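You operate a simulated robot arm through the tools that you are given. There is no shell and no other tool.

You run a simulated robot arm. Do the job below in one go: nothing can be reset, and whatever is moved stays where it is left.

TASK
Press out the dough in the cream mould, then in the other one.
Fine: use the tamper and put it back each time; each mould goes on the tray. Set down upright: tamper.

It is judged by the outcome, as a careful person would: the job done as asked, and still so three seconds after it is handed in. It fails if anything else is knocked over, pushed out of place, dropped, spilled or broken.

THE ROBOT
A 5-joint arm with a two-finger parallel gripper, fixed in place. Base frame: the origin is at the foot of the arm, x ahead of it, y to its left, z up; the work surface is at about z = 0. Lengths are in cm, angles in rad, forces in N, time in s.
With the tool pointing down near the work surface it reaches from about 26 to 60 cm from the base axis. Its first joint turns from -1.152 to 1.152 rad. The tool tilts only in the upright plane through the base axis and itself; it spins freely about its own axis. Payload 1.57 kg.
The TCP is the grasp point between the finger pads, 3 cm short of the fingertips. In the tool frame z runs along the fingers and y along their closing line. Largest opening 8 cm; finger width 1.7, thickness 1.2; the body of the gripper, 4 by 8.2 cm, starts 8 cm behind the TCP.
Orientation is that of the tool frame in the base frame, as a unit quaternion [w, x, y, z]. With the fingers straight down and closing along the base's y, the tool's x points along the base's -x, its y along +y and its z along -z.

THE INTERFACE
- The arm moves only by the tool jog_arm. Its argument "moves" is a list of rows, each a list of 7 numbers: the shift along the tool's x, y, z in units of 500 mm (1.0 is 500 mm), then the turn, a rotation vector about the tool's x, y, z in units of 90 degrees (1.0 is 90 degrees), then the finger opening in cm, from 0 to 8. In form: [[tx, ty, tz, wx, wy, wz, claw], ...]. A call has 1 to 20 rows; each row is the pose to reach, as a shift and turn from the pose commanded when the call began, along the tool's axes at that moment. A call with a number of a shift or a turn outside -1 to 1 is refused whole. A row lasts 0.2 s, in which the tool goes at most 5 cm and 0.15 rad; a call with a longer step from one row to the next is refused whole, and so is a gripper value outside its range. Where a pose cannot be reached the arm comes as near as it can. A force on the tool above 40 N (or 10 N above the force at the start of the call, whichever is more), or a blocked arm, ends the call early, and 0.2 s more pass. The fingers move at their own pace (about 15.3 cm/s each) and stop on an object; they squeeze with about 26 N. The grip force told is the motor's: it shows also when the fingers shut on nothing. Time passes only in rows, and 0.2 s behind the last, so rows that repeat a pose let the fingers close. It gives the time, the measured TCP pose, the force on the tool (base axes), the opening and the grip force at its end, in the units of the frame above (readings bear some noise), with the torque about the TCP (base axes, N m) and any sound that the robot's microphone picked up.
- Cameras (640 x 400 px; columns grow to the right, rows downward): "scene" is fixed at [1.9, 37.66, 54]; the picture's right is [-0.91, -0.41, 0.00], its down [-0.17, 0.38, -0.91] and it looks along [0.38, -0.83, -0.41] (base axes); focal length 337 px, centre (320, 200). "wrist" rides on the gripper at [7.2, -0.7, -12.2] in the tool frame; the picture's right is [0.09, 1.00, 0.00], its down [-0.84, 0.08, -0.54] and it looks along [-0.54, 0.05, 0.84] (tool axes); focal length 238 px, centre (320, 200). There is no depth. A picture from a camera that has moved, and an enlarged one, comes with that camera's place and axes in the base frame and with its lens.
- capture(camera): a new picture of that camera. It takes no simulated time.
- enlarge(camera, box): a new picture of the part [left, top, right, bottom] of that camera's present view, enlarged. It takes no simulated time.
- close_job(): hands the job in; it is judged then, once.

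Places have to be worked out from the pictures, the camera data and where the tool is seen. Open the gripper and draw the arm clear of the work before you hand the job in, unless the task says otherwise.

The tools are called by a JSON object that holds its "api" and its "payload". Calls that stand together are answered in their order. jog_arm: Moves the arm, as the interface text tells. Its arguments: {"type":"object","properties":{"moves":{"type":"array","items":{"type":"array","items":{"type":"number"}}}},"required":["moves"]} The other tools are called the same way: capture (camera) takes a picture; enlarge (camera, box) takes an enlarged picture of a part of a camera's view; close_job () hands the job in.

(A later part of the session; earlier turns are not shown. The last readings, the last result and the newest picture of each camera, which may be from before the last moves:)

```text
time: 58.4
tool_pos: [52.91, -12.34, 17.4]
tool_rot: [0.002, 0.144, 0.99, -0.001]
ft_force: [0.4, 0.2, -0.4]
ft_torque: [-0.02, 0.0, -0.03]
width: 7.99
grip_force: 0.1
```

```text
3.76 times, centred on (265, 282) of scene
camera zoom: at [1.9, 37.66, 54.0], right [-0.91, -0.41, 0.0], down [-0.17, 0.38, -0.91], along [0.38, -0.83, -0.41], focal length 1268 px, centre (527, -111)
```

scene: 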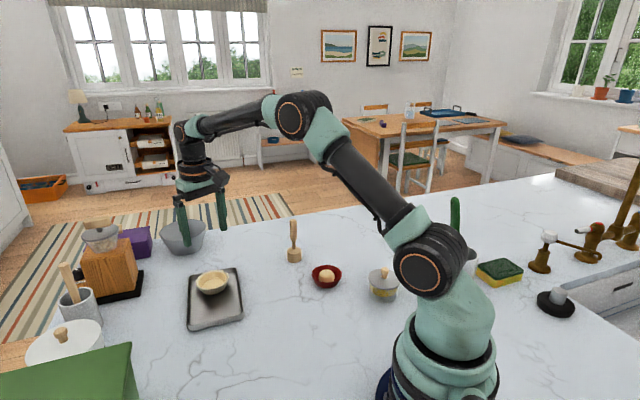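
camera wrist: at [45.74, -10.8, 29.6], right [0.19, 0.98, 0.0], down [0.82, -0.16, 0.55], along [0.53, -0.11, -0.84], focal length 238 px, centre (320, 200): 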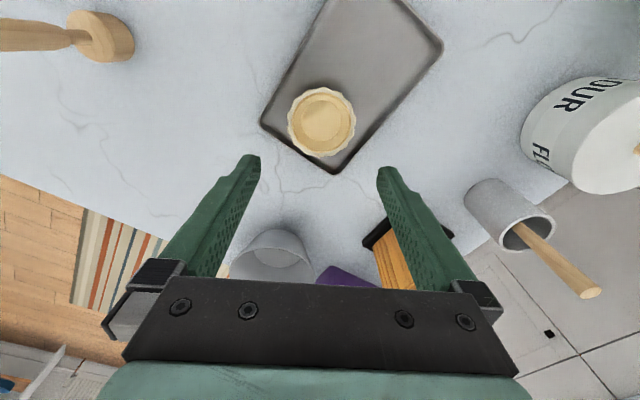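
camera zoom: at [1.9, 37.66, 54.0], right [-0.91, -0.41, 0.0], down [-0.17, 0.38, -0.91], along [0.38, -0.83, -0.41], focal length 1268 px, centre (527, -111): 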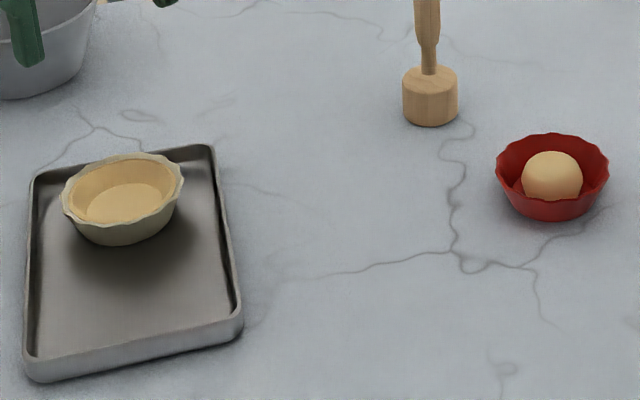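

The cream mould is on the tray with its dough lined, and the tamper is at home. I'll go back over the tamper at a safe height, undoing the small wrist turn.

{"api": "jog_arm", "payload": {"moves": [[0.008, -0.03, -0.015, 0, 0, -0.012, 8], [0.02, -0.075, -0.02, 0, 0, -0.032, 8], [0.033, -0.12, -0.02, 0, 0, -0.052, 8], [0.046, -0.17, -0.02, 0, 0, -0.072, 8], [0.06, -0.22, -0.02, 0, 0, -0.092, 8], [0.073, -0.27, -0.02, 0, 0, -0.113, 8], [0.087, -0.32, -0.02, 0, 0, -0.134, 8], [0.1, -0.37, -0.02, 0, 0, -0.155, 8], [0.112, -0.41, -0.02, 0, 0, -0.175, 8], [0.1183, -0.4357, -0.02, 0, 0, -0.183, 8], [0.1183, -0.4357, -0.02, 0, 0, -0.183, 8]]}}

{"api": "enlarge", "payload": {"camera": "wrist", "box": [230, 80, 410, 200]}}

{"api": "enlarge", "payload": {"camera": "scene", "box": [250, 170, 340, 270]}}

```text
time: 60.8
tool_pos: [40.83, -31.41, 18.44]
tool_rot: [0.002, 0.001, 1.0, -0.001]
ft_force: [0.3, -0.7, -0.1]
ft_torque: [0.03, -0.01, 0.0]
width: 7.99
grip_force: 0.2
```

```text
3.33 times, centred on (320, 140) of wrist
camera zoom: at [33.68, -32.02, 30.66], right [-0.09, 1.0, 0.0], down [0.84, 0.08, 0.54], along [0.54, 0.05, -0.84], focal length 794 px, centre (320, 400)
```

zoom: 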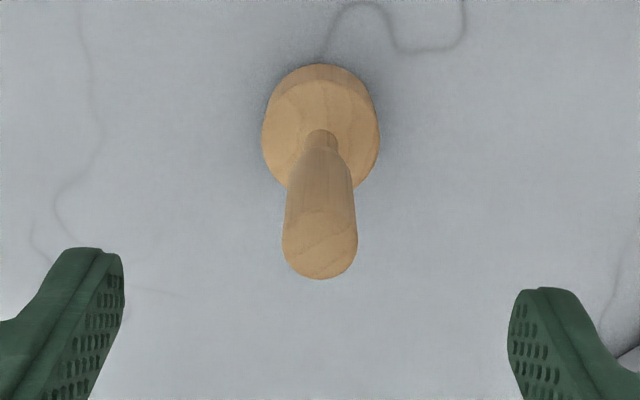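

```text
4.00 times, centred on (295, 220) of scene
camera zoom: at [1.9, 37.66, 54.0], right [-0.91, -0.41, 0.0], down [-0.17, 0.38, -0.91], along [0.38, -0.83, -0.41], focal length 1348 px, centre (420, 120)
```

zoom: 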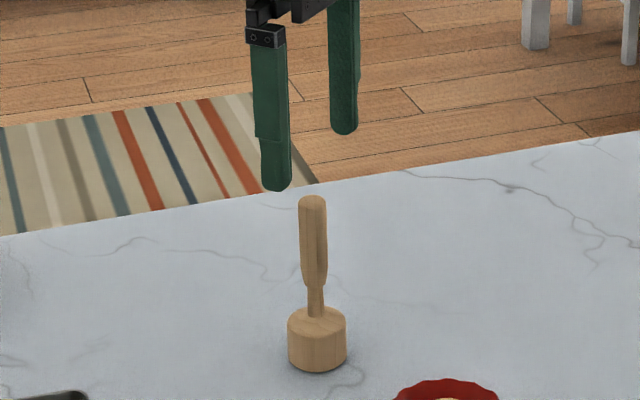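

The tamper is where I left it, 0.12 cm further out in x. This time I'll grip lower, with the fingertips just above its shoulder at z of about 6.1, so the press doesn't slip.

{"api": "jog_arm", "payload": {"moves": [[-0.0024, 0, 0.03, 0, 0, 0, 8], [-0.0024, 0, 0.07, 0, 0, 0, 8], [-0.0024, 0, 0.11, 0, 0, 0, 8], [-0.0024, 0, 0.15, 0, 0, 0, 8], [-0.0024, 0, 0.19, 0, 0, 0, 8], [-0.0024, 0, 0.22, 0, 0, 0, 8], [-0.0024, 0, 0.235, 0, 0, 0, 8], [-0.0024, 0, 0.245, 0, 0, 0, 8], [-0.0024, 0, 0.245, 0, 0, 0, 8]]}}

{"api": "capture", "payload": {"camera": "wrist"}}

{"api": "enlarge", "payload": {"camera": "scene", "box": [270, 210, 320, 270]}}

```text
time: 62.8
tool_pos: [40.99, -31.31, 6.03]
tool_rot: [0.002, 0.0, 1.0, -0.001]
ft_force: [-0.1, 0.5, 0.7]
ft_torque: [0.02, 0.0, -0.02]
width: 8.0
grip_force: 0.0
```

```text
taken
camera wrist: at [33.9, -31.93, 18.32], right [-0.09, 1.0, 0.0], down [0.84, 0.08, 0.54], along [0.54, 0.05, -0.84], focal length 238 px, centre (320, 200)
```

wrist: 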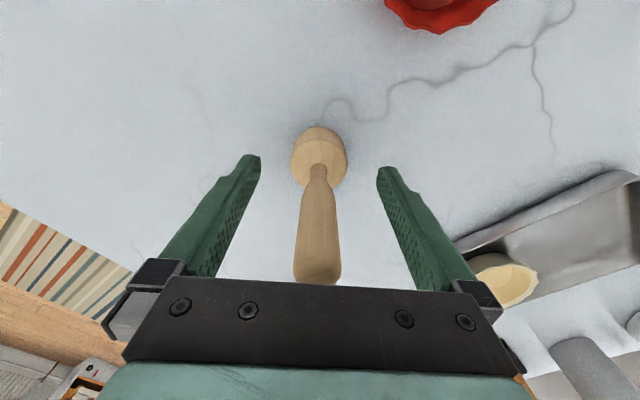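

```text
6.67 times, centred on (295, 240) of scene
camera zoom: at [1.9, 37.66, 54.0], right [-0.91, -0.41, 0.0], down [-0.17, 0.38, -0.91], along [0.38, -0.83, -0.41], focal length 2246 px, centre (487, -67)
```

zoom: 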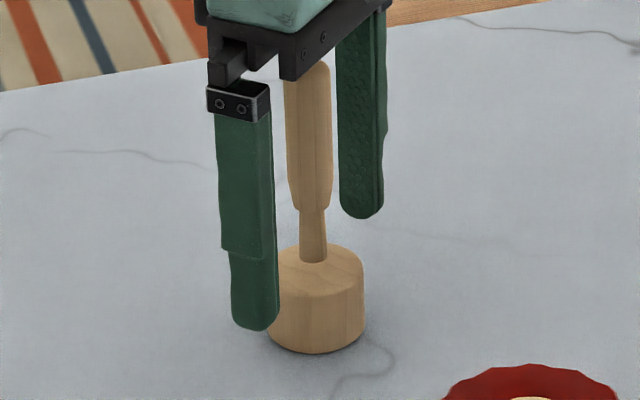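

The handle is between the fingers, 0.1 cm toward -y. I'll nudge over and close.

{"api": "jog_arm", "payload": {"moves": [[0, -0.002, 0, 0, 0, 0, 8], [0, -0.002, 0, 0, 0, 0, 5], [0, -0.002, 0, 0, 0, 0, 3], [0, -0.002, 0, 0, 0, 0, 2.1], [0, -0.002, 0, 0, 0, 0, 1], [0, -0.002, 0, 0, 0, 0, 0], [0, -0.002, 0, 0, 0, 0, 0]]}}

{"api": "capture", "payload": {"camera": "wrist"}}

{"api": "enlarge", "payload": {"camera": "scene", "box": [270, 210, 320, 270]}}

```text
time: 64.4
tool_pos: [41.1, -31.39, 6.12]
tool_rot: [0.002, 0.0, 1.0, -0.001]
ft_force: [-1.5, 1.0, 0.3]
ft_torque: [0.03, 0.03, 0.03]
width: 1.8
grip_force: 26.8
```

```text
taken
camera wrist: at [33.9, -32.04, 18.35], right [-0.09, 1.0, 0.0], down [0.84, 0.08, 0.54], along [0.54, 0.05, -0.84], focal length 238 px, centre (320, 200)
```

wrist: 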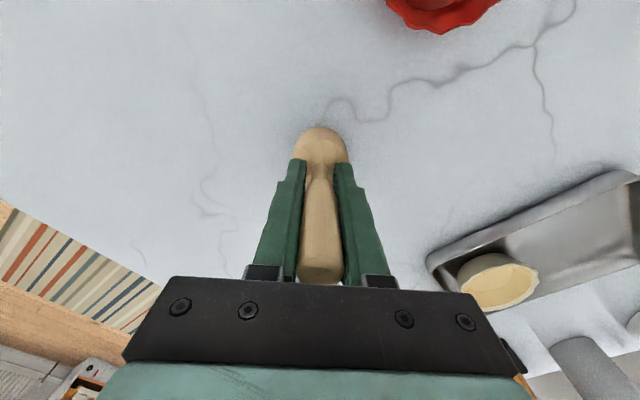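

```text
6.67 times, centred on (295, 240) of scene
camera zoom: at [1.9, 37.66, 54.0], right [-0.91, -0.41, 0.0], down [-0.17, 0.38, -0.91], along [0.38, -0.83, -0.41], focal length 2246 px, centre (487, -67)
```

zoom: 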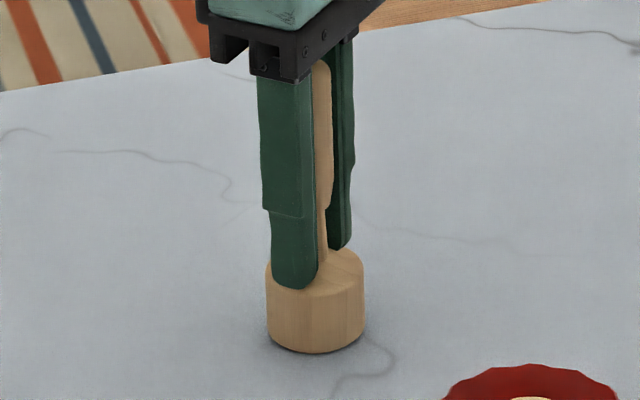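

The tamper is gripped again. I'll lift it 10 cm and carry it over the red mould, which I put near (28.75, -25.9).

{"api": "jog_arm", "payload": {"moves": [[0, 0, -0.015, 0, 0, 0, 0], [0, 0, -0.04, 0, 0, 0, 0], [0, 0, -0.08, 0, 0, 0, 0], [0, 0, -0.12, 0, 0, 0, 0], [0, 0, -0.16, 0, 0, 0, 0], [0, 0, -0.2, 0, 0, 0, 0], [0.03, 0.014, -0.2, 0, 0, 0, 0], [0.07, 0.032, -0.2, 0, 0, 0, 0], [0.11, 0.05, -0.2, 0, 0, 0, 0], [0.15, 0.068, -0.2, 0, 0, 0, 0], [0.19, 0.086, -0.2, 0, 0, 0, 0], [0.225, 0.1, -0.2, 0, 0, 0, 0], [0.246, 0.11, -0.2, 0, 0, 0, 0], [0.246, 0.11, -0.2, 0, 0, 0, 0]]}}

{"api": "enlarge", "payload": {"camera": "wrist", "box": [240, 60, 400, 180]}}

{"api": "enlarge", "payload": {"camera": "scene", "box": [290, 200, 370, 300]}}

```text
time: 67.4
tool_pos: [28.7, -25.89, 16.23]
tool_rot: [0.002, 0.0, 1.0, -0.002]
ft_force: [0.1, -1.1, -1.6]
ft_torque: [0.0, -0.03, 0.02]
width: 1.82
grip_force: 26.2
```

```text
3.33 times, centred on (320, 120) of wrist
camera zoom: at [21.48, -26.54, 28.32], right [-0.09, 1.0, 0.0], down [0.84, 0.08, 0.54], along [0.54, 0.05, -0.84], focal length 794 px, centre (320, 467)
```

zoom: 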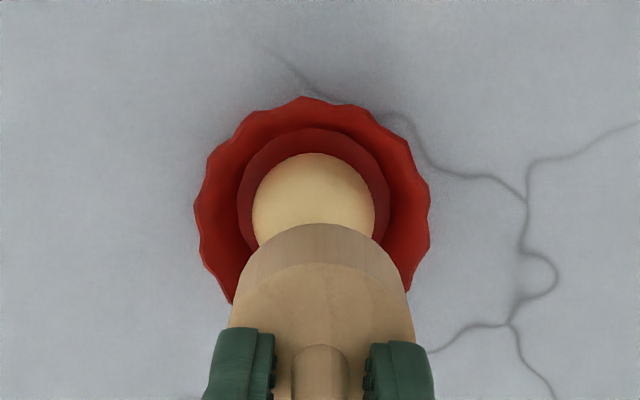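

```text
4.00 times, centred on (330, 250) of scene
camera zoom: at [1.9, 37.66, 54.0], right [-0.91, -0.41, 0.0], down [-0.17, 0.38, -0.91], along [0.38, -0.83, -0.41], focal length 1348 px, centre (280, 0)
```

zoom: 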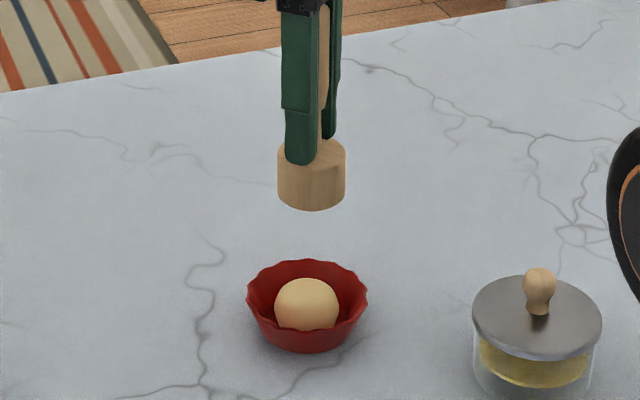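

The mould looks about 0.26 cm toward -y of the tamper axis. I'll enlarge the scene view further to check the x offset too.

{"api": "enlarge", "payload": {"camera": "scene", "box": [305, 225, 350, 295]}}

{"api": "enlarge", "payload": {"camera": "wrist", "box": [275, 80, 365, 170]}}

```text
5.71 times, centred on (328, 260) of scene
camera zoom: at [1.9, 37.66, 54.0], right [-0.91, -0.41, 0.0], down [-0.17, 0.38, -0.91], along [0.38, -0.83, -0.41], focal length 1925 px, centre (277, -143)
```

zoom: 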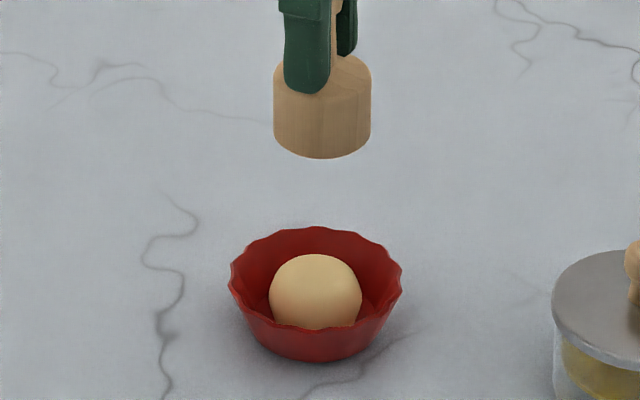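

```text
4.44 times, centred on (320, 125) of wrist
camera zoom: at [21.48, -26.54, 28.32], right [-0.09, 1.0, 0.0], down [0.84, 0.08, 0.54], along [0.54, 0.05, -0.84], focal length 1059 px, centre (320, 533)
```

zoom: 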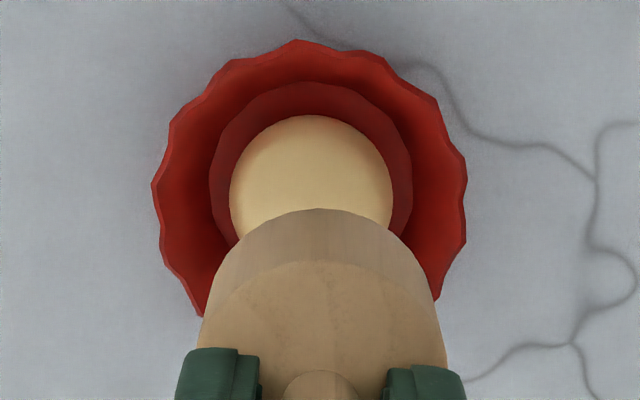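

The two views together put the mould about +0.2 cm in x and -0.27 cm in y from the tamper. I'll correct by that and lower to just above the dough for another check.

{"api": "jog_arm", "payload": {"moves": [[-0.004, -0.0054, 0.01, 0, 0, 0, 0], [-0.004, -0.0054, 0.04, 0, 0, 0, 0], [-0.004, -0.0054, 0.07, 0, 0, 0, 0], [-0.004, -0.0054, 0.095, 0, 0, 0, 0], [-0.004, -0.0054, 0.108, 0, 0, 0, 0], [-0.004, -0.0054, 0.108, 0, 0, 0, 0]]}}

{"api": "enlarge", "payload": {"camera": "scene", "box": [305, 225, 350, 295]}}

{"api": "enlarge", "payload": {"camera": "wrist", "box": [260, 80, 380, 180]}}

```text
time: 68.8
tool_pos: [28.94, -26.21, 10.59]
tool_rot: [0.001, 0.0, 1.0, -0.001]
ft_force: [0.0, -0.4, -1.5]
ft_torque: [-0.01, 0.02, 0.0]
width: 1.8
grip_force: 26.0
```

```text
5.71 times, centred on (328, 260) of scene
camera zoom: at [1.9, 37.66, 54.0], right [-0.91, -0.41, 0.0], down [-0.17, 0.38, -0.91], along [0.38, -0.83, -0.41], focal length 1925 px, centre (277, -143)
```

zoom: 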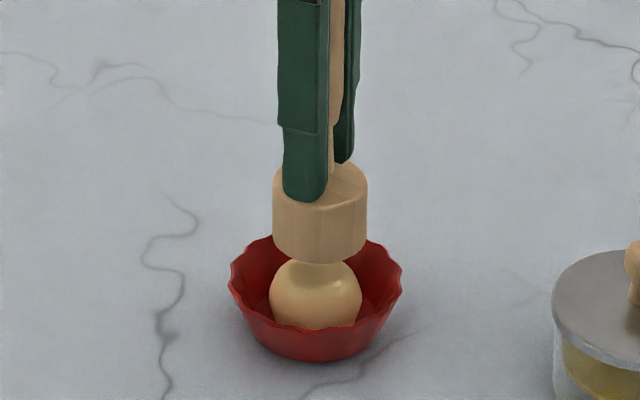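

```text
4.00 times, centred on (320, 130) of wrist
camera zoom: at [21.67, -26.84, 22.81], right [-0.09, 1.0, 0.0], down [0.84, 0.08, 0.54], along [0.54, 0.05, -0.84], focal length 953 px, centre (320, 480)
```

zoom: 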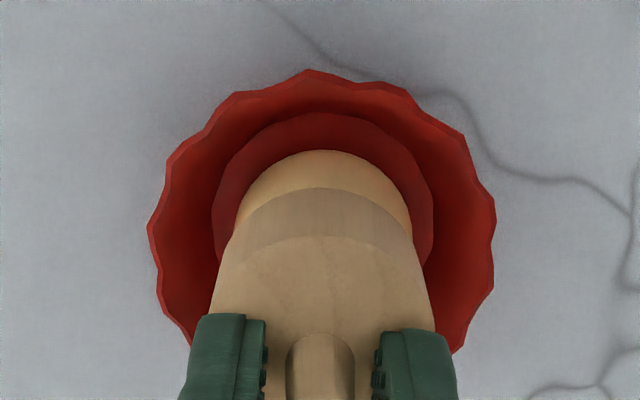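

The tamper is centred over the red mould to within about 0.1 cm in both views. I'll press down in small steps as before.

{"api": "jog_arm", "payload": {"moves": [[0, 0, 0.01, 0, 0, 0, 0], [0, 0, 0.02, 0, 0, 0, 0], [0, 0, 0.03, 0, 0, 0, 0], [0, 0, 0.036, 0, 0, 0, 0], [0, 0, 0.042, 0, 0, 0, 0], [0, 0, 0.046, 0, 0, 0, 0], [0, 0, 0.05, 0, 0, 0, 0], [0, 0, 0.05, 0, 0, 0, 0]]}}

{"api": "enlarge", "payload": {"camera": "scene", "box": [305, 225, 350, 295]}}

{"api": "enlarge", "payload": {"camera": "wrist", "box": [260, 80, 380, 180]}}

```text
time: 70.6
tool_pos: [29.05, -26.23, 8.19]
tool_rot: [0.002, 0.001, 1.0, -0.001]
ft_force: [-5.6, -0.3, 13.8]
ft_torque: [0.07, 0.39, 0.03]
width: 1.82
grip_force: 26.4
```

```text
5.71 times, centred on (328, 260) of scene
camera zoom: at [1.9, 37.66, 54.0], right [-0.91, -0.41, 0.0], down [-0.17, 0.38, -0.91], along [0.38, -0.83, -0.41], focal length 1925 px, centre (277, -143)
```

zoom: 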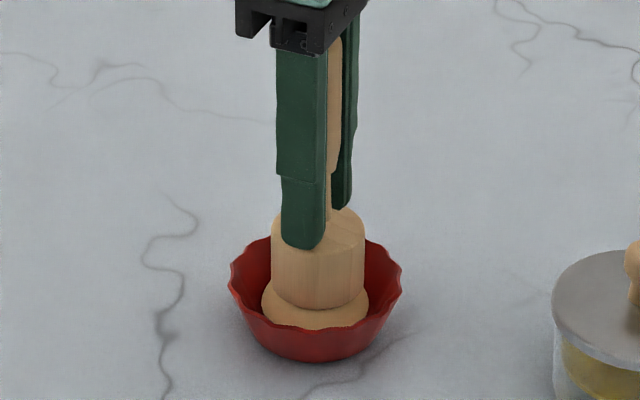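

```text
4.00 times, centred on (320, 130) of wrist
camera zoom: at [21.74, -26.85, 20.39], right [-0.09, 1.0, 0.0], down [0.84, 0.08, 0.54], along [0.54, 0.05, -0.84], focal length 953 px, centre (320, 480)
```

zoom: 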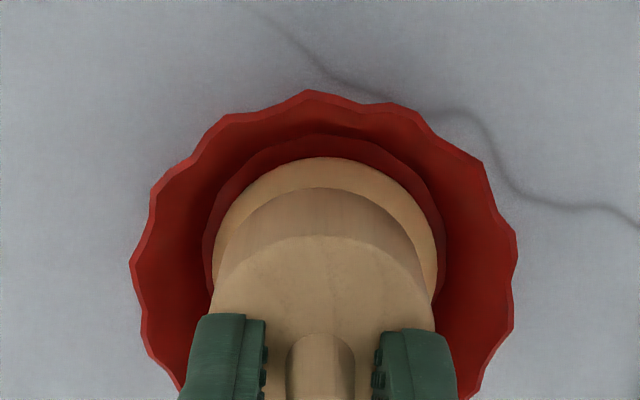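

The dough has started to spread at about 14 N with the tamper bottom near z = 2.1. I'll continue pressing in small steps.

{"api": "jog_arm", "payload": {"moves": [[0, 0, 0.002, 0, 0, 0, 0], [0, 0, 0.004, 0, 0, 0, 0], [0, 0, 0.006, 0, 0, 0, 0], [0, 0, 0.008, 0, 0, 0, 0], [0, 0, 0.008, 0, 0, 0, 0]]}}

{"api": "enlarge", "payload": {"camera": "scene", "box": [305, 225, 350, 295]}}

```text
time: 71.5
tool_pos: [28.98, -26.27, 8.06]
tool_rot: [0.003, 0.0, 1.0, -0.003]
ft_force: [-5.2, 3.9, 20.1]
ft_torque: [0.35, 0.18, 0.01]
width: 1.8
grip_force: 26.2
stopped in row 4: the force on the tool passed its limit at 42 N (the readings are from after the stop); the commanded pose is now the measured one
```

```text
5.71 times, centred on (328, 260) of scene
camera zoom: at [1.89, 37.66, 54.0], right [-0.91, -0.41, 0.0], down [-0.17, 0.38, -0.91], along [0.38, -0.83, -0.41], focal length 1925 px, centre (277, -143)
```

zoom: 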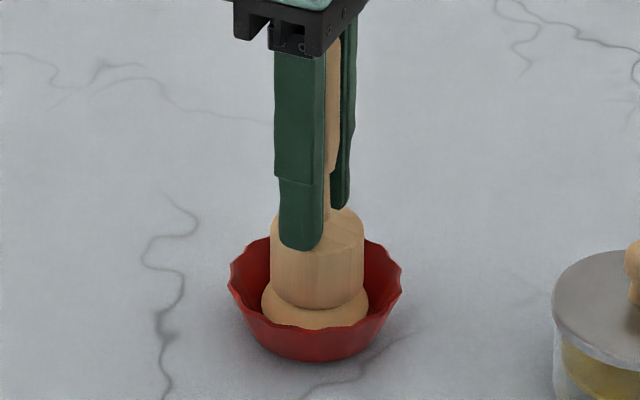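

The first stage stopped at the 42 N limit, as with the cream one. I'll lift off the dough before pressing again.

{"api": "jog_arm", "payload": {"moves": [[0, 0, -0.006, 0, 0, 0, 0], [0, 0, -0.03, 0, 0, 0, 0], [0, 0, -0.07, 0, 0, 0, 0], [0, 0, -0.1, 0, 0, 0, 0], [0, 0, -0.12, 0, 0, 0, 0], [0, 0, -0.12, 0, 0, 0, 0]]}}

{"api": "enlarge", "payload": {"camera": "scene", "box": [305, 225, 350, 295]}}

{"api": "enlarge", "payload": {"camera": "wrist", "box": [260, 80, 380, 180]}}

```text
time: 72.9
tool_pos: [29.04, -26.27, 13.86]
tool_rot: [0.002, -0.001, 1.0, -0.002]
ft_force: [0.0, -0.4, -0.7]
ft_torque: [-0.02, -0.01, -0.05]
width: 1.81
grip_force: 26.4
```

```text
5.71 times, centred on (328, 260) of scene
camera zoom: at [1.9, 37.66, 54.0], right [-0.91, -0.41, 0.0], down [-0.17, 0.38, -0.91], along [0.38, -0.83, -0.41], focal length 1925 px, centre (277, -143)
```

zoom: 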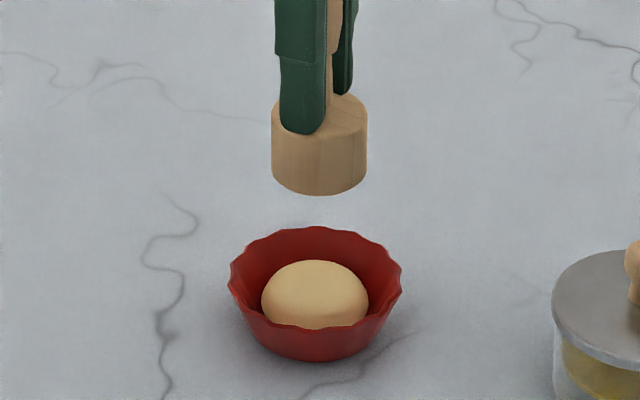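

```text
4.00 times, centred on (320, 130) of wrist
camera zoom: at [21.76, -26.79, 26.12], right [-0.09, 1.0, 0.0], down [0.83, 0.08, 0.55], along [0.54, 0.05, -0.84], focal length 953 px, centre (320, 480)
```

zoom: 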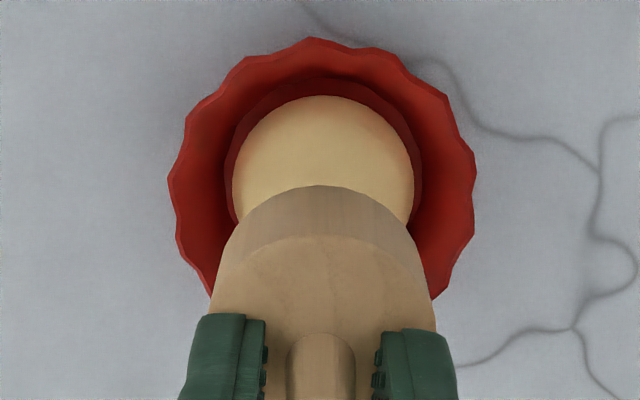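

The red dough is now half flattened, and the mould hasn't shifted. I'll press a second time, also trimming a tiny tool tilt.

{"api": "jog_arm", "payload": {"moves": [[0, 0, 0.04, -0.0028, 0.0028, 0, 0], [0, 0, 0.08, -0.0028, 0.0028, 0, 0], [0, 0, 0.1, -0.0028, 0.0028, 0, 0], [0, 0, 0.112, -0.0028, 0.0028, 0, 0], [0, 0, 0.116, -0.0028, 0.0028, 0, 0], [0, 0, 0.12, -0.0028, 0.0028, 0, 0], [0, 0, 0.123, -0.0028, 0.0028, 0, 0], [0, 0, 0.126, -0.0028, 0.0028, 0, 0], [0, 0, 0.129, -0.0028, 0.0028, 0, 0], [0, 0, 0.132, -0.0028, 0.0028, 0, 0]]}}

{"api": "enlarge", "payload": {"camera": "scene", "box": [305, 225, 350, 295]}}

{"api": "enlarge", "payload": {"camera": "wrist", "box": [260, 80, 380, 180]}}

```text
time: 75.1
tool_pos: [29.12, -26.35, 7.45]
tool_rot: [0.0, 0.0, 1.0, -0.001]
ft_force: [-5.1, 2.5, 24.6]
ft_torque: [0.2, 0.16, 0.0]
width: 1.81
grip_force: 26.3
```

```text
5.71 times, centred on (328, 260) of scene
camera zoom: at [1.89, 37.67, 54.0], right [-0.91, -0.41, 0.0], down [-0.17, 0.38, -0.91], along [0.38, -0.83, -0.41], focal length 1925 px, centre (277, -143)
```

zoom: 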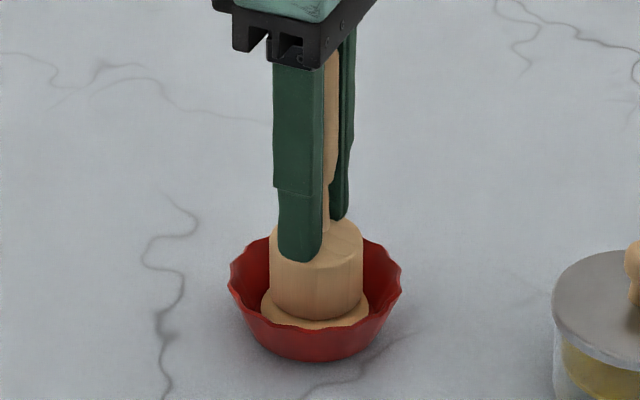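

```text
4.00 times, centred on (320, 130) of wrist
camera zoom: at [21.92, -26.91, 19.69], right [-0.09, 1.0, 0.0], down [0.84, 0.08, 0.54], along [0.54, 0.05, -0.84], focal length 953 px, centre (320, 480)
```

zoom: 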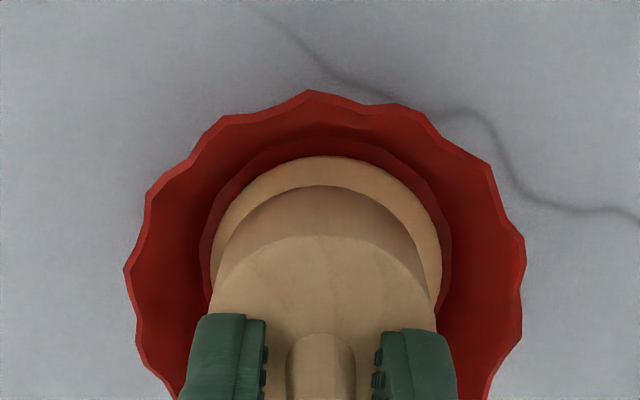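

The second press has sunk further, to a tamper bottom near z = 1.45 at 25 N. I'll push a touch more, then lift for the third press.

{"api": "jog_arm", "payload": {"moves": [[0, 0, 0.002, 0, 0, 0, 0], [0, 0, 0.004, 0, 0, 0, 0], [0, 0, 0.004, 0, 0, 0, 0]]}}

{"api": "enlarge", "payload": {"camera": "scene", "box": [305, 225, 350, 295]}}

```text
time: 75.6
tool_pos: [29.07, -26.35, 7.49]
tool_rot: [0.001, 0.0, 1.0, -0.001]
ft_force: [-4.2, 3.9, 19.8]
ft_torque: [0.3, 0.08, 0.05]
width: 1.81
grip_force: 25.7
stopped in row 2: the force on the tool passed its limit at 42 N (the readings are from after the stop); the commanded pose is now the measured one
```

```text
5.71 times, centred on (328, 260) of scene
camera zoom: at [1.89, 37.66, 54.0], right [-0.91, -0.41, 0.0], down [-0.17, 0.38, -0.91], along [0.38, -0.83, -0.41], focal length 1925 px, centre (277, -143)
```

zoom: 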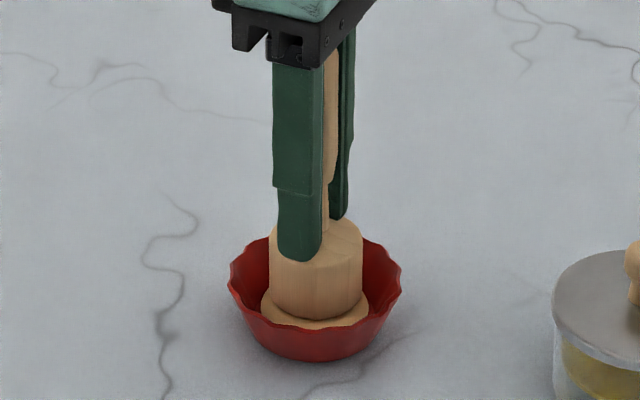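

Second stage complete at the limit. I'll lift, bring the tamper back 0.13 cm in x to recentre, and check.

{"api": "jog_arm", "payload": {"moves": [[0, 0, -0.006, 0, 0, 0, 0], [0, 0, -0.03, 0, 0, 0, 0], [0, 0, -0.07, 0, 0, 0, 0], [0.0026, 0, -0.1, 0, 0, 0, 0], [0.0026, 0, -0.12, 0, 0, 0, 0], [0.0026, 0, -0.12, 0, 0, 0, 0]]}}

{"api": "enlarge", "payload": {"camera": "scene", "box": [305, 225, 350, 295]}}

{"api": "enlarge", "payload": {"camera": "wrist", "box": [260, 80, 380, 180]}}

```text
time: 77.0
tool_pos: [29.12, -26.17, 13.32]
tool_rot: [0.001, 0.0, 1.0, -0.001]
ft_force: [-0.1, 0.0, -0.8]
ft_torque: [0.01, 0.01, 0.03]
width: 1.82
grip_force: 25.6
```

```text
5.71 times, centred on (328, 260) of scene
camera zoom: at [1.9, 37.66, 54.0], right [-0.91, -0.41, 0.0], down [-0.17, 0.38, -0.91], along [0.38, -0.83, -0.41], focal length 1925 px, centre (277, -143)
```

zoom: 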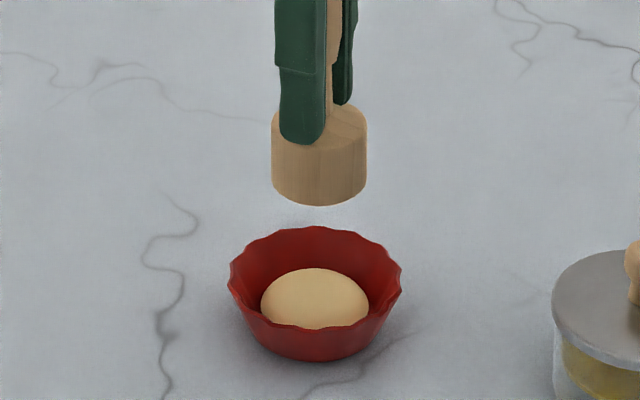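

```text
4.00 times, centred on (320, 130) of wrist
camera zoom: at [21.82, -26.86, 25.61], right [-0.09, 1.0, 0.0], down [0.84, 0.08, 0.54], along [0.54, 0.05, -0.84], focal length 953 px, centre (320, 480)
```

zoom: 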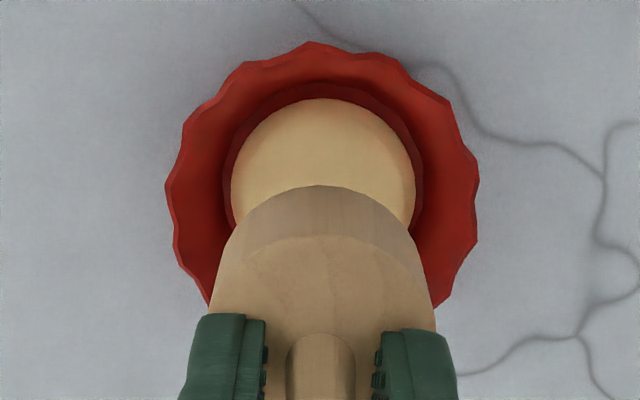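

The red dough is flatter still, and everything remains centred. I'll make the third press.

{"api": "jog_arm", "payload": {"moves": [[0.001, 0, 0.04, 0, 0, 0, 0], [0.002, 0, 0.08, 0, 0, 0, 0], [0.002, 0, 0.105, 0, 0, 0, 0], [0.002, 0, 0.116, 0, 0, 0, 0], [0.002, 0, 0.119, 0, 0, 0, 0], [0.002, 0, 0.122, 0, 0, 0, 0], [0.002, 0, 0.125, 0, 0, 0, 0], [0.002, 0, 0.128, 0, 0, 0, 0], [0.002, 0, 0.131, 0, 0, 0, 0], [0.002, 0, 0.134, 0, 0, 0, 0]]}}

{"api": "enlarge", "payload": {"camera": "scene", "box": [305, 225, 350, 295]}}

{"api": "enlarge", "payload": {"camera": "wrist", "box": [260, 80, 380, 180]}}

```text
time: 79.2
tool_pos: [28.92, -26.3, 6.73]
tool_rot: [0.002, 0.001, 1.0, -0.001]
ft_force: [-8.7, 8.8, 36.6]
ft_torque: [0.6, 0.28, 0.02]
width: 1.81
grip_force: 26.2
```

```text
5.71 times, centred on (328, 260) of scene
camera zoom: at [1.89, 37.67, 53.99], right [-0.91, -0.41, 0.0], down [-0.17, 0.38, -0.91], along [0.38, -0.83, -0.41], focal length 1925 px, centre (277, -143)
```

zoom: 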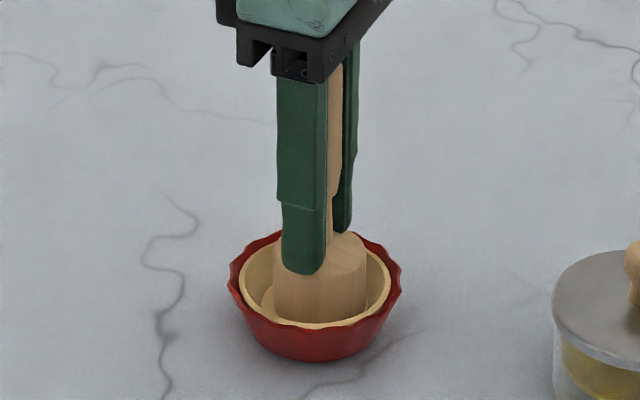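

```text
4.00 times, centred on (320, 130) of wrist
camera zoom: at [21.74, -26.92, 19.06], right [-0.09, 1.0, 0.0], down [0.84, 0.08, 0.54], along [0.54, 0.05, -0.84], focal length 953 px, centre (320, 480)
```

zoom: 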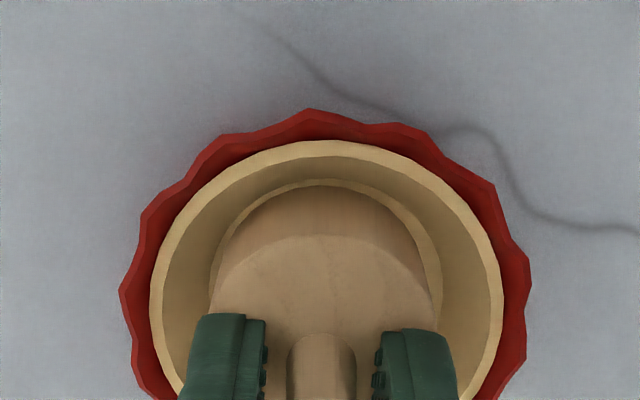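

The red mould's dough has also been pressed out into a lined shell. I'll lift the tamper straight up out of it.

{"api": "jog_arm", "payload": {"moves": [[0, 0, -0.008, 0, 0, 0, 0], [0, 0, -0.03, 0, 0, 0, 0], [0, 0, -0.07, 0, 0, 0, 0], [0, 0, -0.11, 0, 0, 0, 0], [0, 0, -0.15, 0, 0, 0, 0], [0, 0, -0.19, 0, 0, 0, 0], [0, 0, -0.19, 0, 0, 0, 0]]}}

{"api": "capture", "payload": {"camera": "wrist"}}

{"api": "enlarge", "payload": {"camera": "scene", "box": [260, 190, 370, 300]}}

```text
time: 80.8
tool_pos: [28.91, -25.99, 16.24]
tool_rot: [0.002, 0.001, 1.0, -0.001]
ft_force: [0.5, -0.2, -1.8]
ft_torque: [-0.04, 0.0, 0.01]
width: 1.83
grip_force: 25.8
```

```text
taken
camera wrist: at [21.72, -26.7, 28.4], right [-0.09, 1.0, 0.0], down [0.84, 0.08, 0.54], along [0.54, 0.05, -0.84], focal length 238 px, centre (320, 200)
```

wrist: 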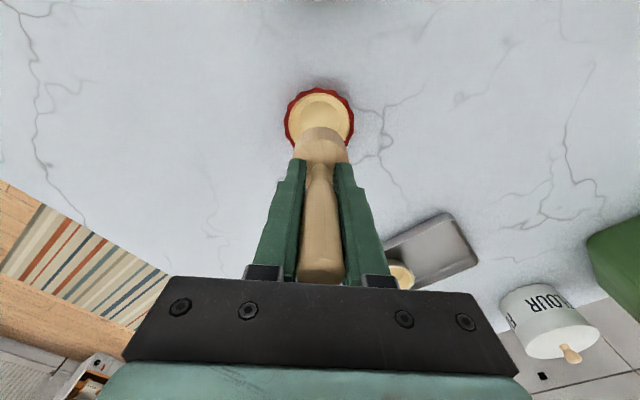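

```text
3.64 times, centred on (315, 245) of scene
camera zoom: at [1.9, 37.66, 54.0], right [-0.91, -0.41, 0.0], down [-0.17, 0.38, -0.91], along [0.38, -0.83, -0.41], focal length 1225 px, centre (338, 36)
```

zoom: 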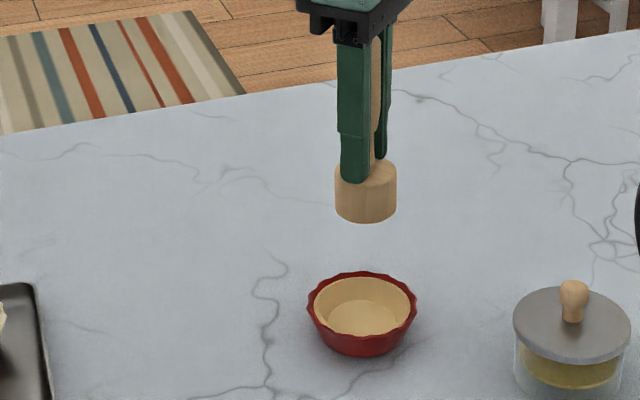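

Both doughs are pressed out. I'll take the tamper back over its home spot and lower it most of the way.

{"api": "jog_arm", "payload": {"moves": [[-0.02, -0.009, 0, 0, 0, 0, 0], [-0.06, -0.026, 0, 0, 0, 0, 0], [-0.1, -0.044, 0, 0, 0, 0, 0], [-0.14, -0.061, 0, 0, 0, 0, 0], [-0.18, -0.079, 0, 0, 0, 0, 0], [-0.22, -0.096, 0, 0, 0, 0, 0], [-0.2436, -0.1068, 0, 0, 0, 0, 0], [-0.2436, -0.1068, 0.03, 0, 0, 0, 0], [-0.2436, -0.1068, 0.07, 0, 0, 0, 0], [-0.2436, -0.1068, 0.11, 0, 0, 0, 0], [-0.2436, -0.1068, 0.145, 0, 0, 0, 0], [-0.2436, -0.1068, 0.17, 0, 0, 0, 0], [-0.2436, -0.1068, 0.17, 0, 0, 0, 0]]}}

{"api": "capture", "payload": {"camera": "wrist"}}

{"api": "enlarge", "payload": {"camera": "scene", "box": [270, 210, 320, 270]}}

```text
time: 83.6
tool_pos: [41.02, -31.75, 7.78]
tool_rot: [0.001, 0.001, 1.0, -0.001]
ft_force: [0.1, 0.1, -1.4]
ft_torque: [0.01, 0.0, -0.01]
width: 1.82
grip_force: 25.7
```

```text
taken
camera wrist: at [33.81, -32.32, 19.97], right [-0.09, 1.0, 0.0], down [0.84, 0.08, 0.54], along [0.54, 0.05, -0.84], focal length 238 px, centre (320, 200)
```

wrist: 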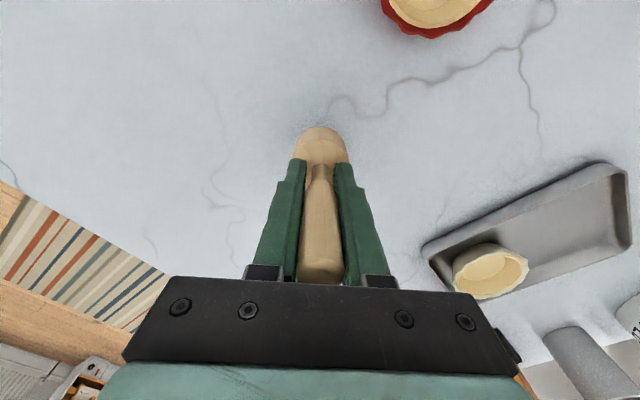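

```text
6.67 times, centred on (295, 240) of scene
camera zoom: at [1.9, 37.66, 54.0], right [-0.91, -0.41, 0.0], down [-0.17, 0.38, -0.91], along [0.38, -0.83, -0.41], focal length 2246 px, centre (487, -67)
```

zoom: 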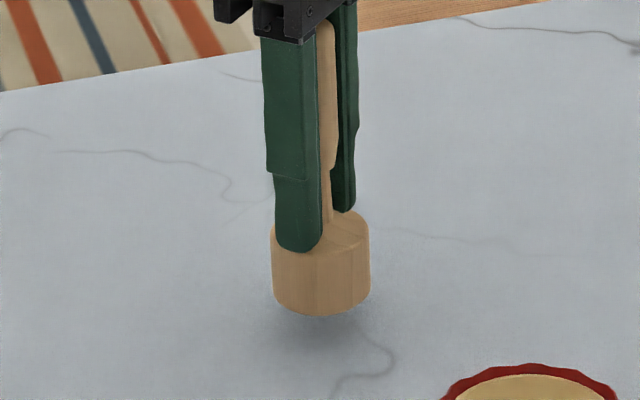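

I'm about 0.28 cm off in y and 0.1 cm in x from the original spot. I'll correct that and lower to just above the table.

{"api": "jog_arm", "payload": {"moves": [[-0.002, 0.0056, 0, 0, 0, 0, 0], [-0.002, 0.0056, 0.012, 0, 0, 0, 0], [-0.002, 0.0056, 0.024, 0, 0, 0, 0], [-0.002, 0.0056, 0.031, 0, 0, 0, 0], [-0.002, 0.0056, 0.031, 0, 0, 0, 0]]}}

{"api": "enlarge", "payload": {"camera": "scene", "box": [270, 210, 320, 270]}}

{"api": "enlarge", "payload": {"camera": "wrist", "box": [230, 80, 410, 200]}}

```text
time: 84.8
tool_pos: [41.27, -31.4, 6.12]
tool_rot: [0.001, 0.001, 1.0, -0.001]
ft_force: [-0.6, 0.6, -0.9]
ft_torque: [0.02, 0.01, -0.02]
width: 1.84
grip_force: 25.9
```

```text
6.67 times, centred on (295, 240) of scene
camera zoom: at [1.9, 37.66, 54.0], right [-0.91, -0.41, 0.0], down [-0.17, 0.38, -0.91], along [0.38, -0.83, -0.41], focal length 2246 px, centre (487, -67)
```

zoom: 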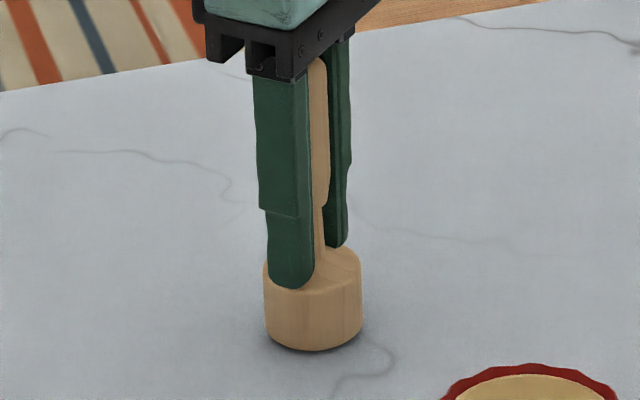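

```text
3.33 times, centred on (320, 140) of wrist
camera zoom: at [34.06, -32.01, 18.36], right [-0.09, 1.0, 0.0], down [0.84, 0.08, 0.54], along [0.54, 0.05, -0.84], focal length 794 px, centre (320, 400)
```

zoom: 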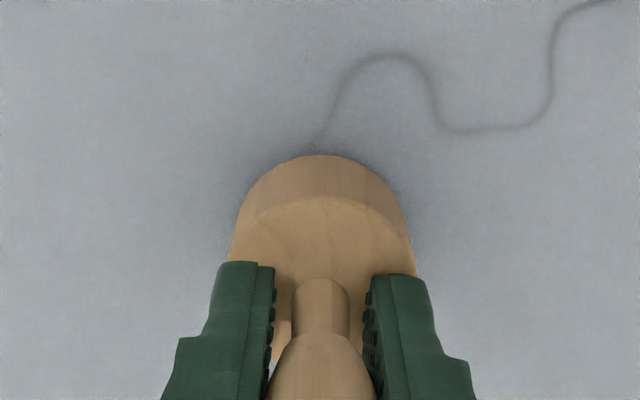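

It's now 0.16 cm too far out in x. I'll trim that and creep to contact.

{"api": "jog_arm", "payload": {"moves": [[0.0032, 0, 0, 0, 0, 0, 0], [0.0032, 0, 0.001, 0, 0, 0, 0], [0.0032, 0, 0.002, 0, 0, 0, 0], [0.0032, 0, 0.002, 0, 0, 0, 0]]}}

{"api": "enlarge", "payload": {"camera": "scene", "box": [270, 210, 320, 270]}}

{"api": "enlarge", "payload": {"camera": "wrist", "box": [230, 80, 410, 200]}}

```text
time: 85.8
tool_pos: [41.11, -31.42, 6.04]
tool_rot: [0.001, 0.001, 1.0, -0.001]
ft_force: [-0.8, 0.0, -0.3]
ft_torque: [-0.01, 0.01, 0.01]
width: 1.82
grip_force: 25.8
```

```text
6.67 times, centred on (295, 240) of scene
camera zoom: at [1.9, 37.66, 54.0], right [-0.91, -0.41, 0.0], down [-0.17, 0.38, -0.91], along [0.38, -0.83, -0.41], focal length 2246 px, centre (487, -67)
```

zoom: 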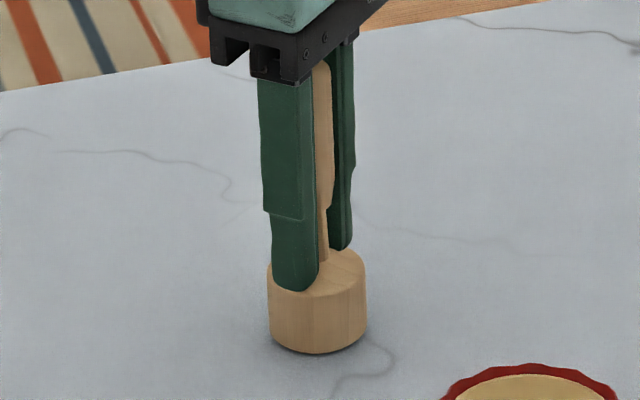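

```text
3.33 times, centred on (320, 140) of wrist
camera zoom: at [33.87, -32.02, 18.28], right [-0.09, 1.0, 0.0], down [0.84, 0.08, 0.54], along [0.54, 0.05, -0.84], focal length 794 px, centre (320, 400)
```

zoom: 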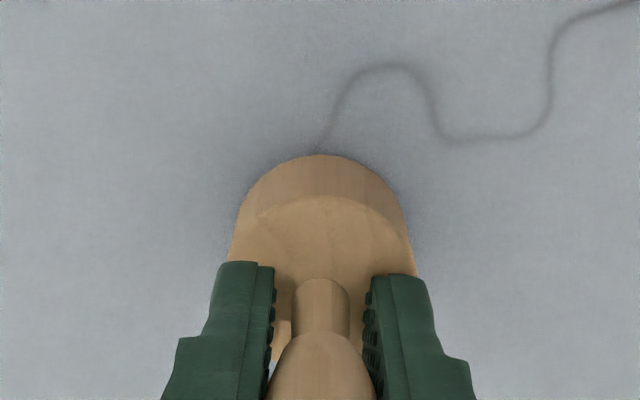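

The head now lines up exactly with its original outline (267–366 px). I'll creep the last fraction to the table.

{"api": "jog_arm", "payload": {"moves": [[0, 0, 0.001, 0, 0, 0, 0], [0, 0, 0.001, 0, 0, 0, 0], [0, 0, 0.002, 0, 0, 0, 0], [0, 0, 0.002, 0, 0, 0, 0]]}}

```text
time: 86.8
tool_pos: [41.16, -31.4, 6.06]
tool_rot: [0.003, 0.0, 1.0, 0.0]
ft_force: [0.6, 2.9, 9.3]
ft_torque: [0.26, -0.23, 0.08]
width: 1.82
grip_force: 25.8
```

Contact at about 9 N. I'll ease up slightly to unload it, then open the fingers in stages.

{"api": "jog_arm", "payload": {"moves": [[0, 0, -0.0012, 0, 0, 0, 0], [0, 0, -0.0012, 0, 0, 0, 0], [0, 0, -0.0014, 0, 0, 0, 1.9], [0, 0, -0.0016, 0, 0, 0, 2.2], [0, 0, -0.0018, 0, 0, 0, 3], [0, 0, -0.0018, 0, 0, 0, 5], [0, 0, -0.0018, 0, 0, 0, 7.5], [0, 0, -0.0018, 0, 0, 0, 8], [0, 0, -0.0018, 0, 0, 0, 8]]}}

{"api": "enlarge", "payload": {"camera": "scene", "box": [270, 210, 320, 270]}}

{"api": "capture", "payload": {"camera": "wrist"}}

```text
time: 88.8
tool_pos: [41.08, -31.34, 6.01]
tool_rot: [0.0, 0.001, 1.0, 0.0]
ft_force: [0.2, -0.7, -0.7]
ft_torque: [0.0, 0.01, 0.0]
width: 8.0
grip_force: 0.1
```

```text
6.67 times, centred on (295, 240) of scene
camera zoom: at [1.9, 37.66, 54.0], right [-0.91, -0.41, 0.0], down [-0.17, 0.38, -0.91], along [0.38, -0.83, -0.41], focal length 2246 px, centre (487, -67)
```

zoom: 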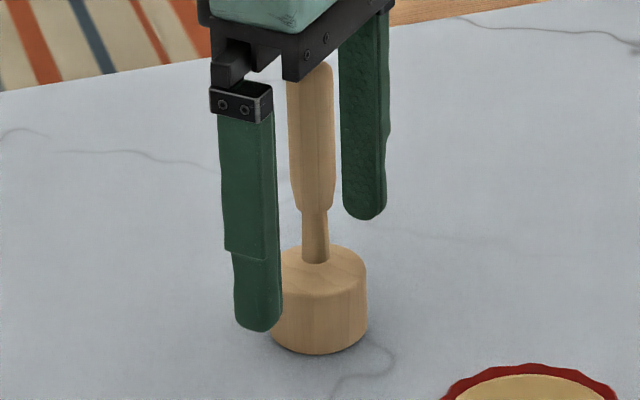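

```text
taken
camera wrist: at [33.8, -31.98, 18.28], right [-0.09, 1.0, 0.0], down [0.84, 0.08, 0.54], along [0.54, 0.05, -0.84], focal length 238 px, centre (320, 200)
```

wrist: 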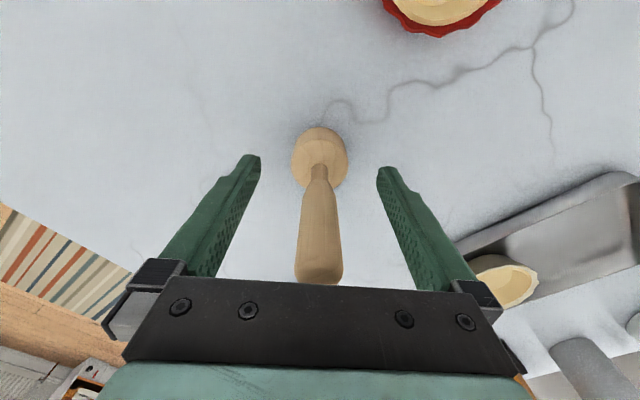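

The tamper stands upright back on its spot. I'll rise clear and move over the red mould to line up the rim grip.

{"api": "jog_arm", "payload": {"moves": [[0, 0, -0.03, 0, 0, 0, 8], [0, 0, -0.08, 0, 0, 0, 8], [0, 0, -0.14, 0, 0, 0, 8], [0, 0, -0.2, 0, 0, 0, 8], [0, 0, -0.26, 0, 0, 0, 8], [0.03, 0.013, -0.28, 0, 0, 0, 8], [0.08, 0.034, -0.28, 0, 0, 0, 8], [0.13, 0.055, -0.28, 0, 0, 0, 8], [0.18, 0.077, -0.26, 0, 0, 0, 8], [0.22, 0.094, -0.23, 0, 0, 0, 8], [0.2446, 0.1044, -0.2, 0, 0, 0, 8], [0.2446, 0.1044, -0.2, 0, 0, 0, 8], [0.2446, 0.1044, -0.2, 0, 0, 0, 8]]}}

{"api": "enlarge", "payload": {"camera": "wrist", "box": [230, 70, 410, 190]}}

{"api": "capture", "payload": {"camera": "scene"}}

```text
time: 91.6
tool_pos: [28.72, -26.07, 15.99]
tool_rot: [0.001, 0.001, 1.0, 0.0]
ft_force: [0.6, -0.9, 0.0]
ft_torque: [-0.05, 0.01, 0.0]
width: 8.01
grip_force: 0.0
```

```text
3.33 times, centred on (320, 130) of wrist
camera zoom: at [21.54, -26.64, 28.23], right [-0.09, 1.0, 0.0], down [0.84, 0.08, 0.54], along [0.54, 0.05, -0.84], focal length 794 px, centre (320, 433)
```

zoom: 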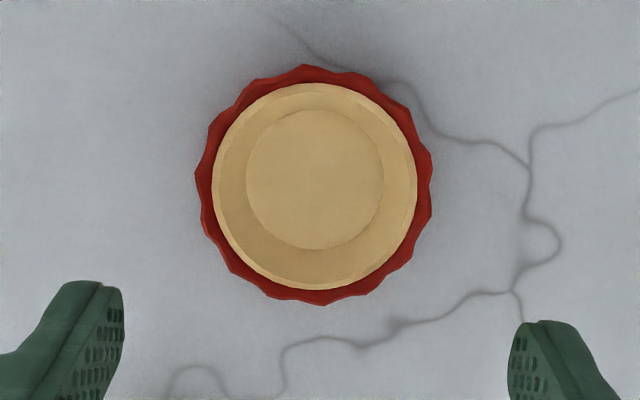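

```text
taken
```

scene: 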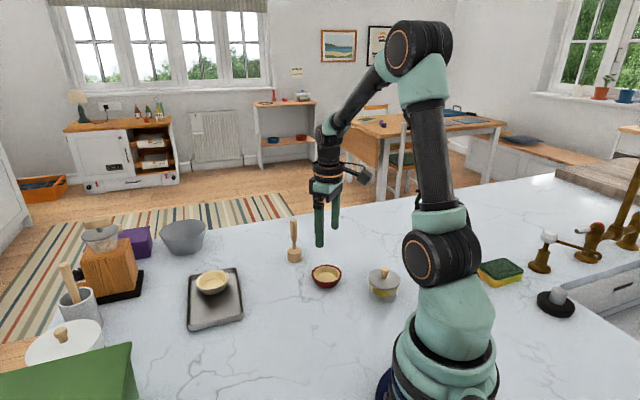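

The red rim is centred near (28.86, -26.3) and about 7.6 cm wide. I'll shift by (+0.12, -0.26) cm and descend until the fingertips are just above the rim.

{"api": "jog_arm", "payload": {"moves": [[-0.0024, -0.0052, 0.03, 0, 0, 0, 8], [-0.0024, -0.0052, 0.07, 0, 0, 0, 8], [-0.0024, -0.0052, 0.11, 0, 0, 0, 8], [-0.0024, -0.0052, 0.15, 0, 0, 0, 8], [-0.0024, -0.0052, 0.178, 0, 0, 0, 8], [-0.0024, -0.0052, 0.196, 0, 0, 0, 8], [-0.0024, -0.0052, 0.196, 0, 0, 0, 8], [-0.0024, -0.0052, 0.196, 0, 0, 0, 8]]}}

{"api": "enlarge", "payload": {"camera": "wrist", "box": [220, 110, 420, 240]}}

{"api": "enlarge", "payload": {"camera": "scene", "box": [290, 220, 370, 300]}}

```text
time: 93.4
tool_pos: [28.99, -26.44, 6.02]
tool_rot: [0.001, 0.0, 1.0, -0.001]
ft_force: [-1.0, 0.1, 0.0]
ft_torque: [0.01, -0.01, 0.0]
width: 7.99
grip_force: 0.1
```

```text
3.08 times, centred on (320, 175) of wrist
camera zoom: at [21.78, -27.07, 18.34], right [-0.09, 1.0, 0.0], down [0.84, 0.08, 0.54], along [0.54, 0.05, -0.84], focal length 733 px, centre (320, 277)
```

zoom: 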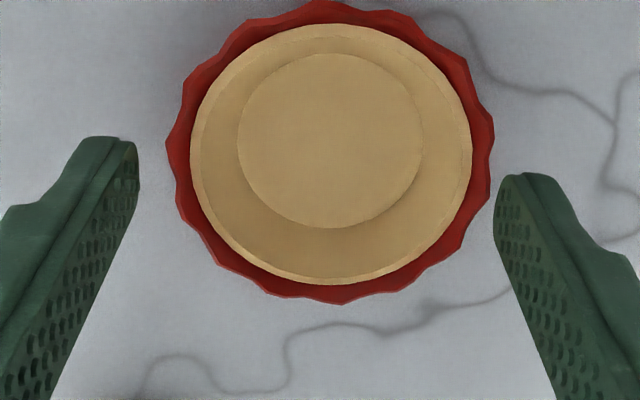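

```text
5.00 times, centred on (330, 260) of scene
camera zoom: at [1.9, 37.66, 54.0], right [-0.91, -0.41, 0.0], down [-0.17, 0.38, -0.91], along [0.38, -0.83, -0.41], focal length 1685 px, centre (270, -100)
```

zoom: 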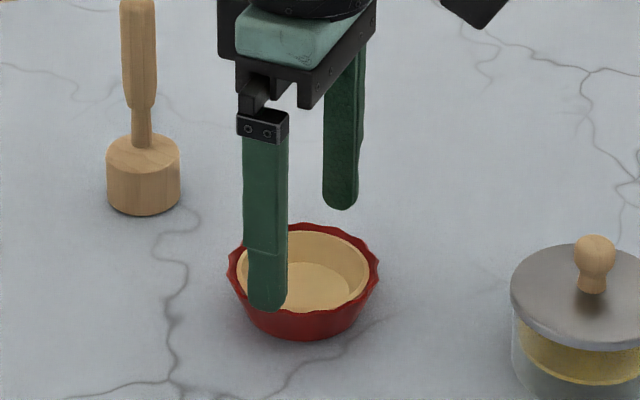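

The mould is now 0.18 cm toward the tool's +y and 0.1 cm nearer in x. I'll trim both and recheck before going lower.

{"api": "jog_arm", "payload": {"moves": [[0.002, 0.0036, 0, 0, 0, 0, 8], [0.002, 0.0036, 0, 0, 0, 0, 8], [0.002, 0.0036, 0, 0, 0, 0, 8]]}}

{"api": "enlarge", "payload": {"camera": "wrist", "box": [220, 110, 420, 240]}}

```text
time: 94.2
tool_pos: [29.05, -26.27, 6.1]
tool_rot: [0.001, 0.0, 1.0, 0.0]
ft_force: [0.2, -0.4, -0.1]
ft_torque: [0.0, 0.02, 0.03]
width: 8.01
grip_force: 0.0
```

```text
3.08 times, centred on (320, 175) of wrist
camera zoom: at [21.68, -26.85, 18.36], right [-0.09, 1.0, 0.0], down [0.84, 0.08, 0.54], along [0.54, 0.05, -0.84], focal length 733 px, centre (320, 277)
```

zoom: 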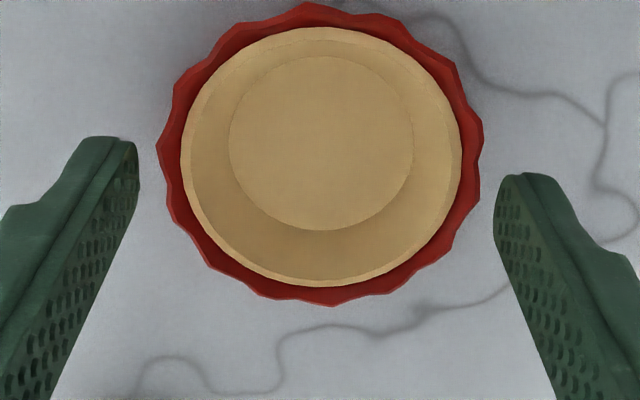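

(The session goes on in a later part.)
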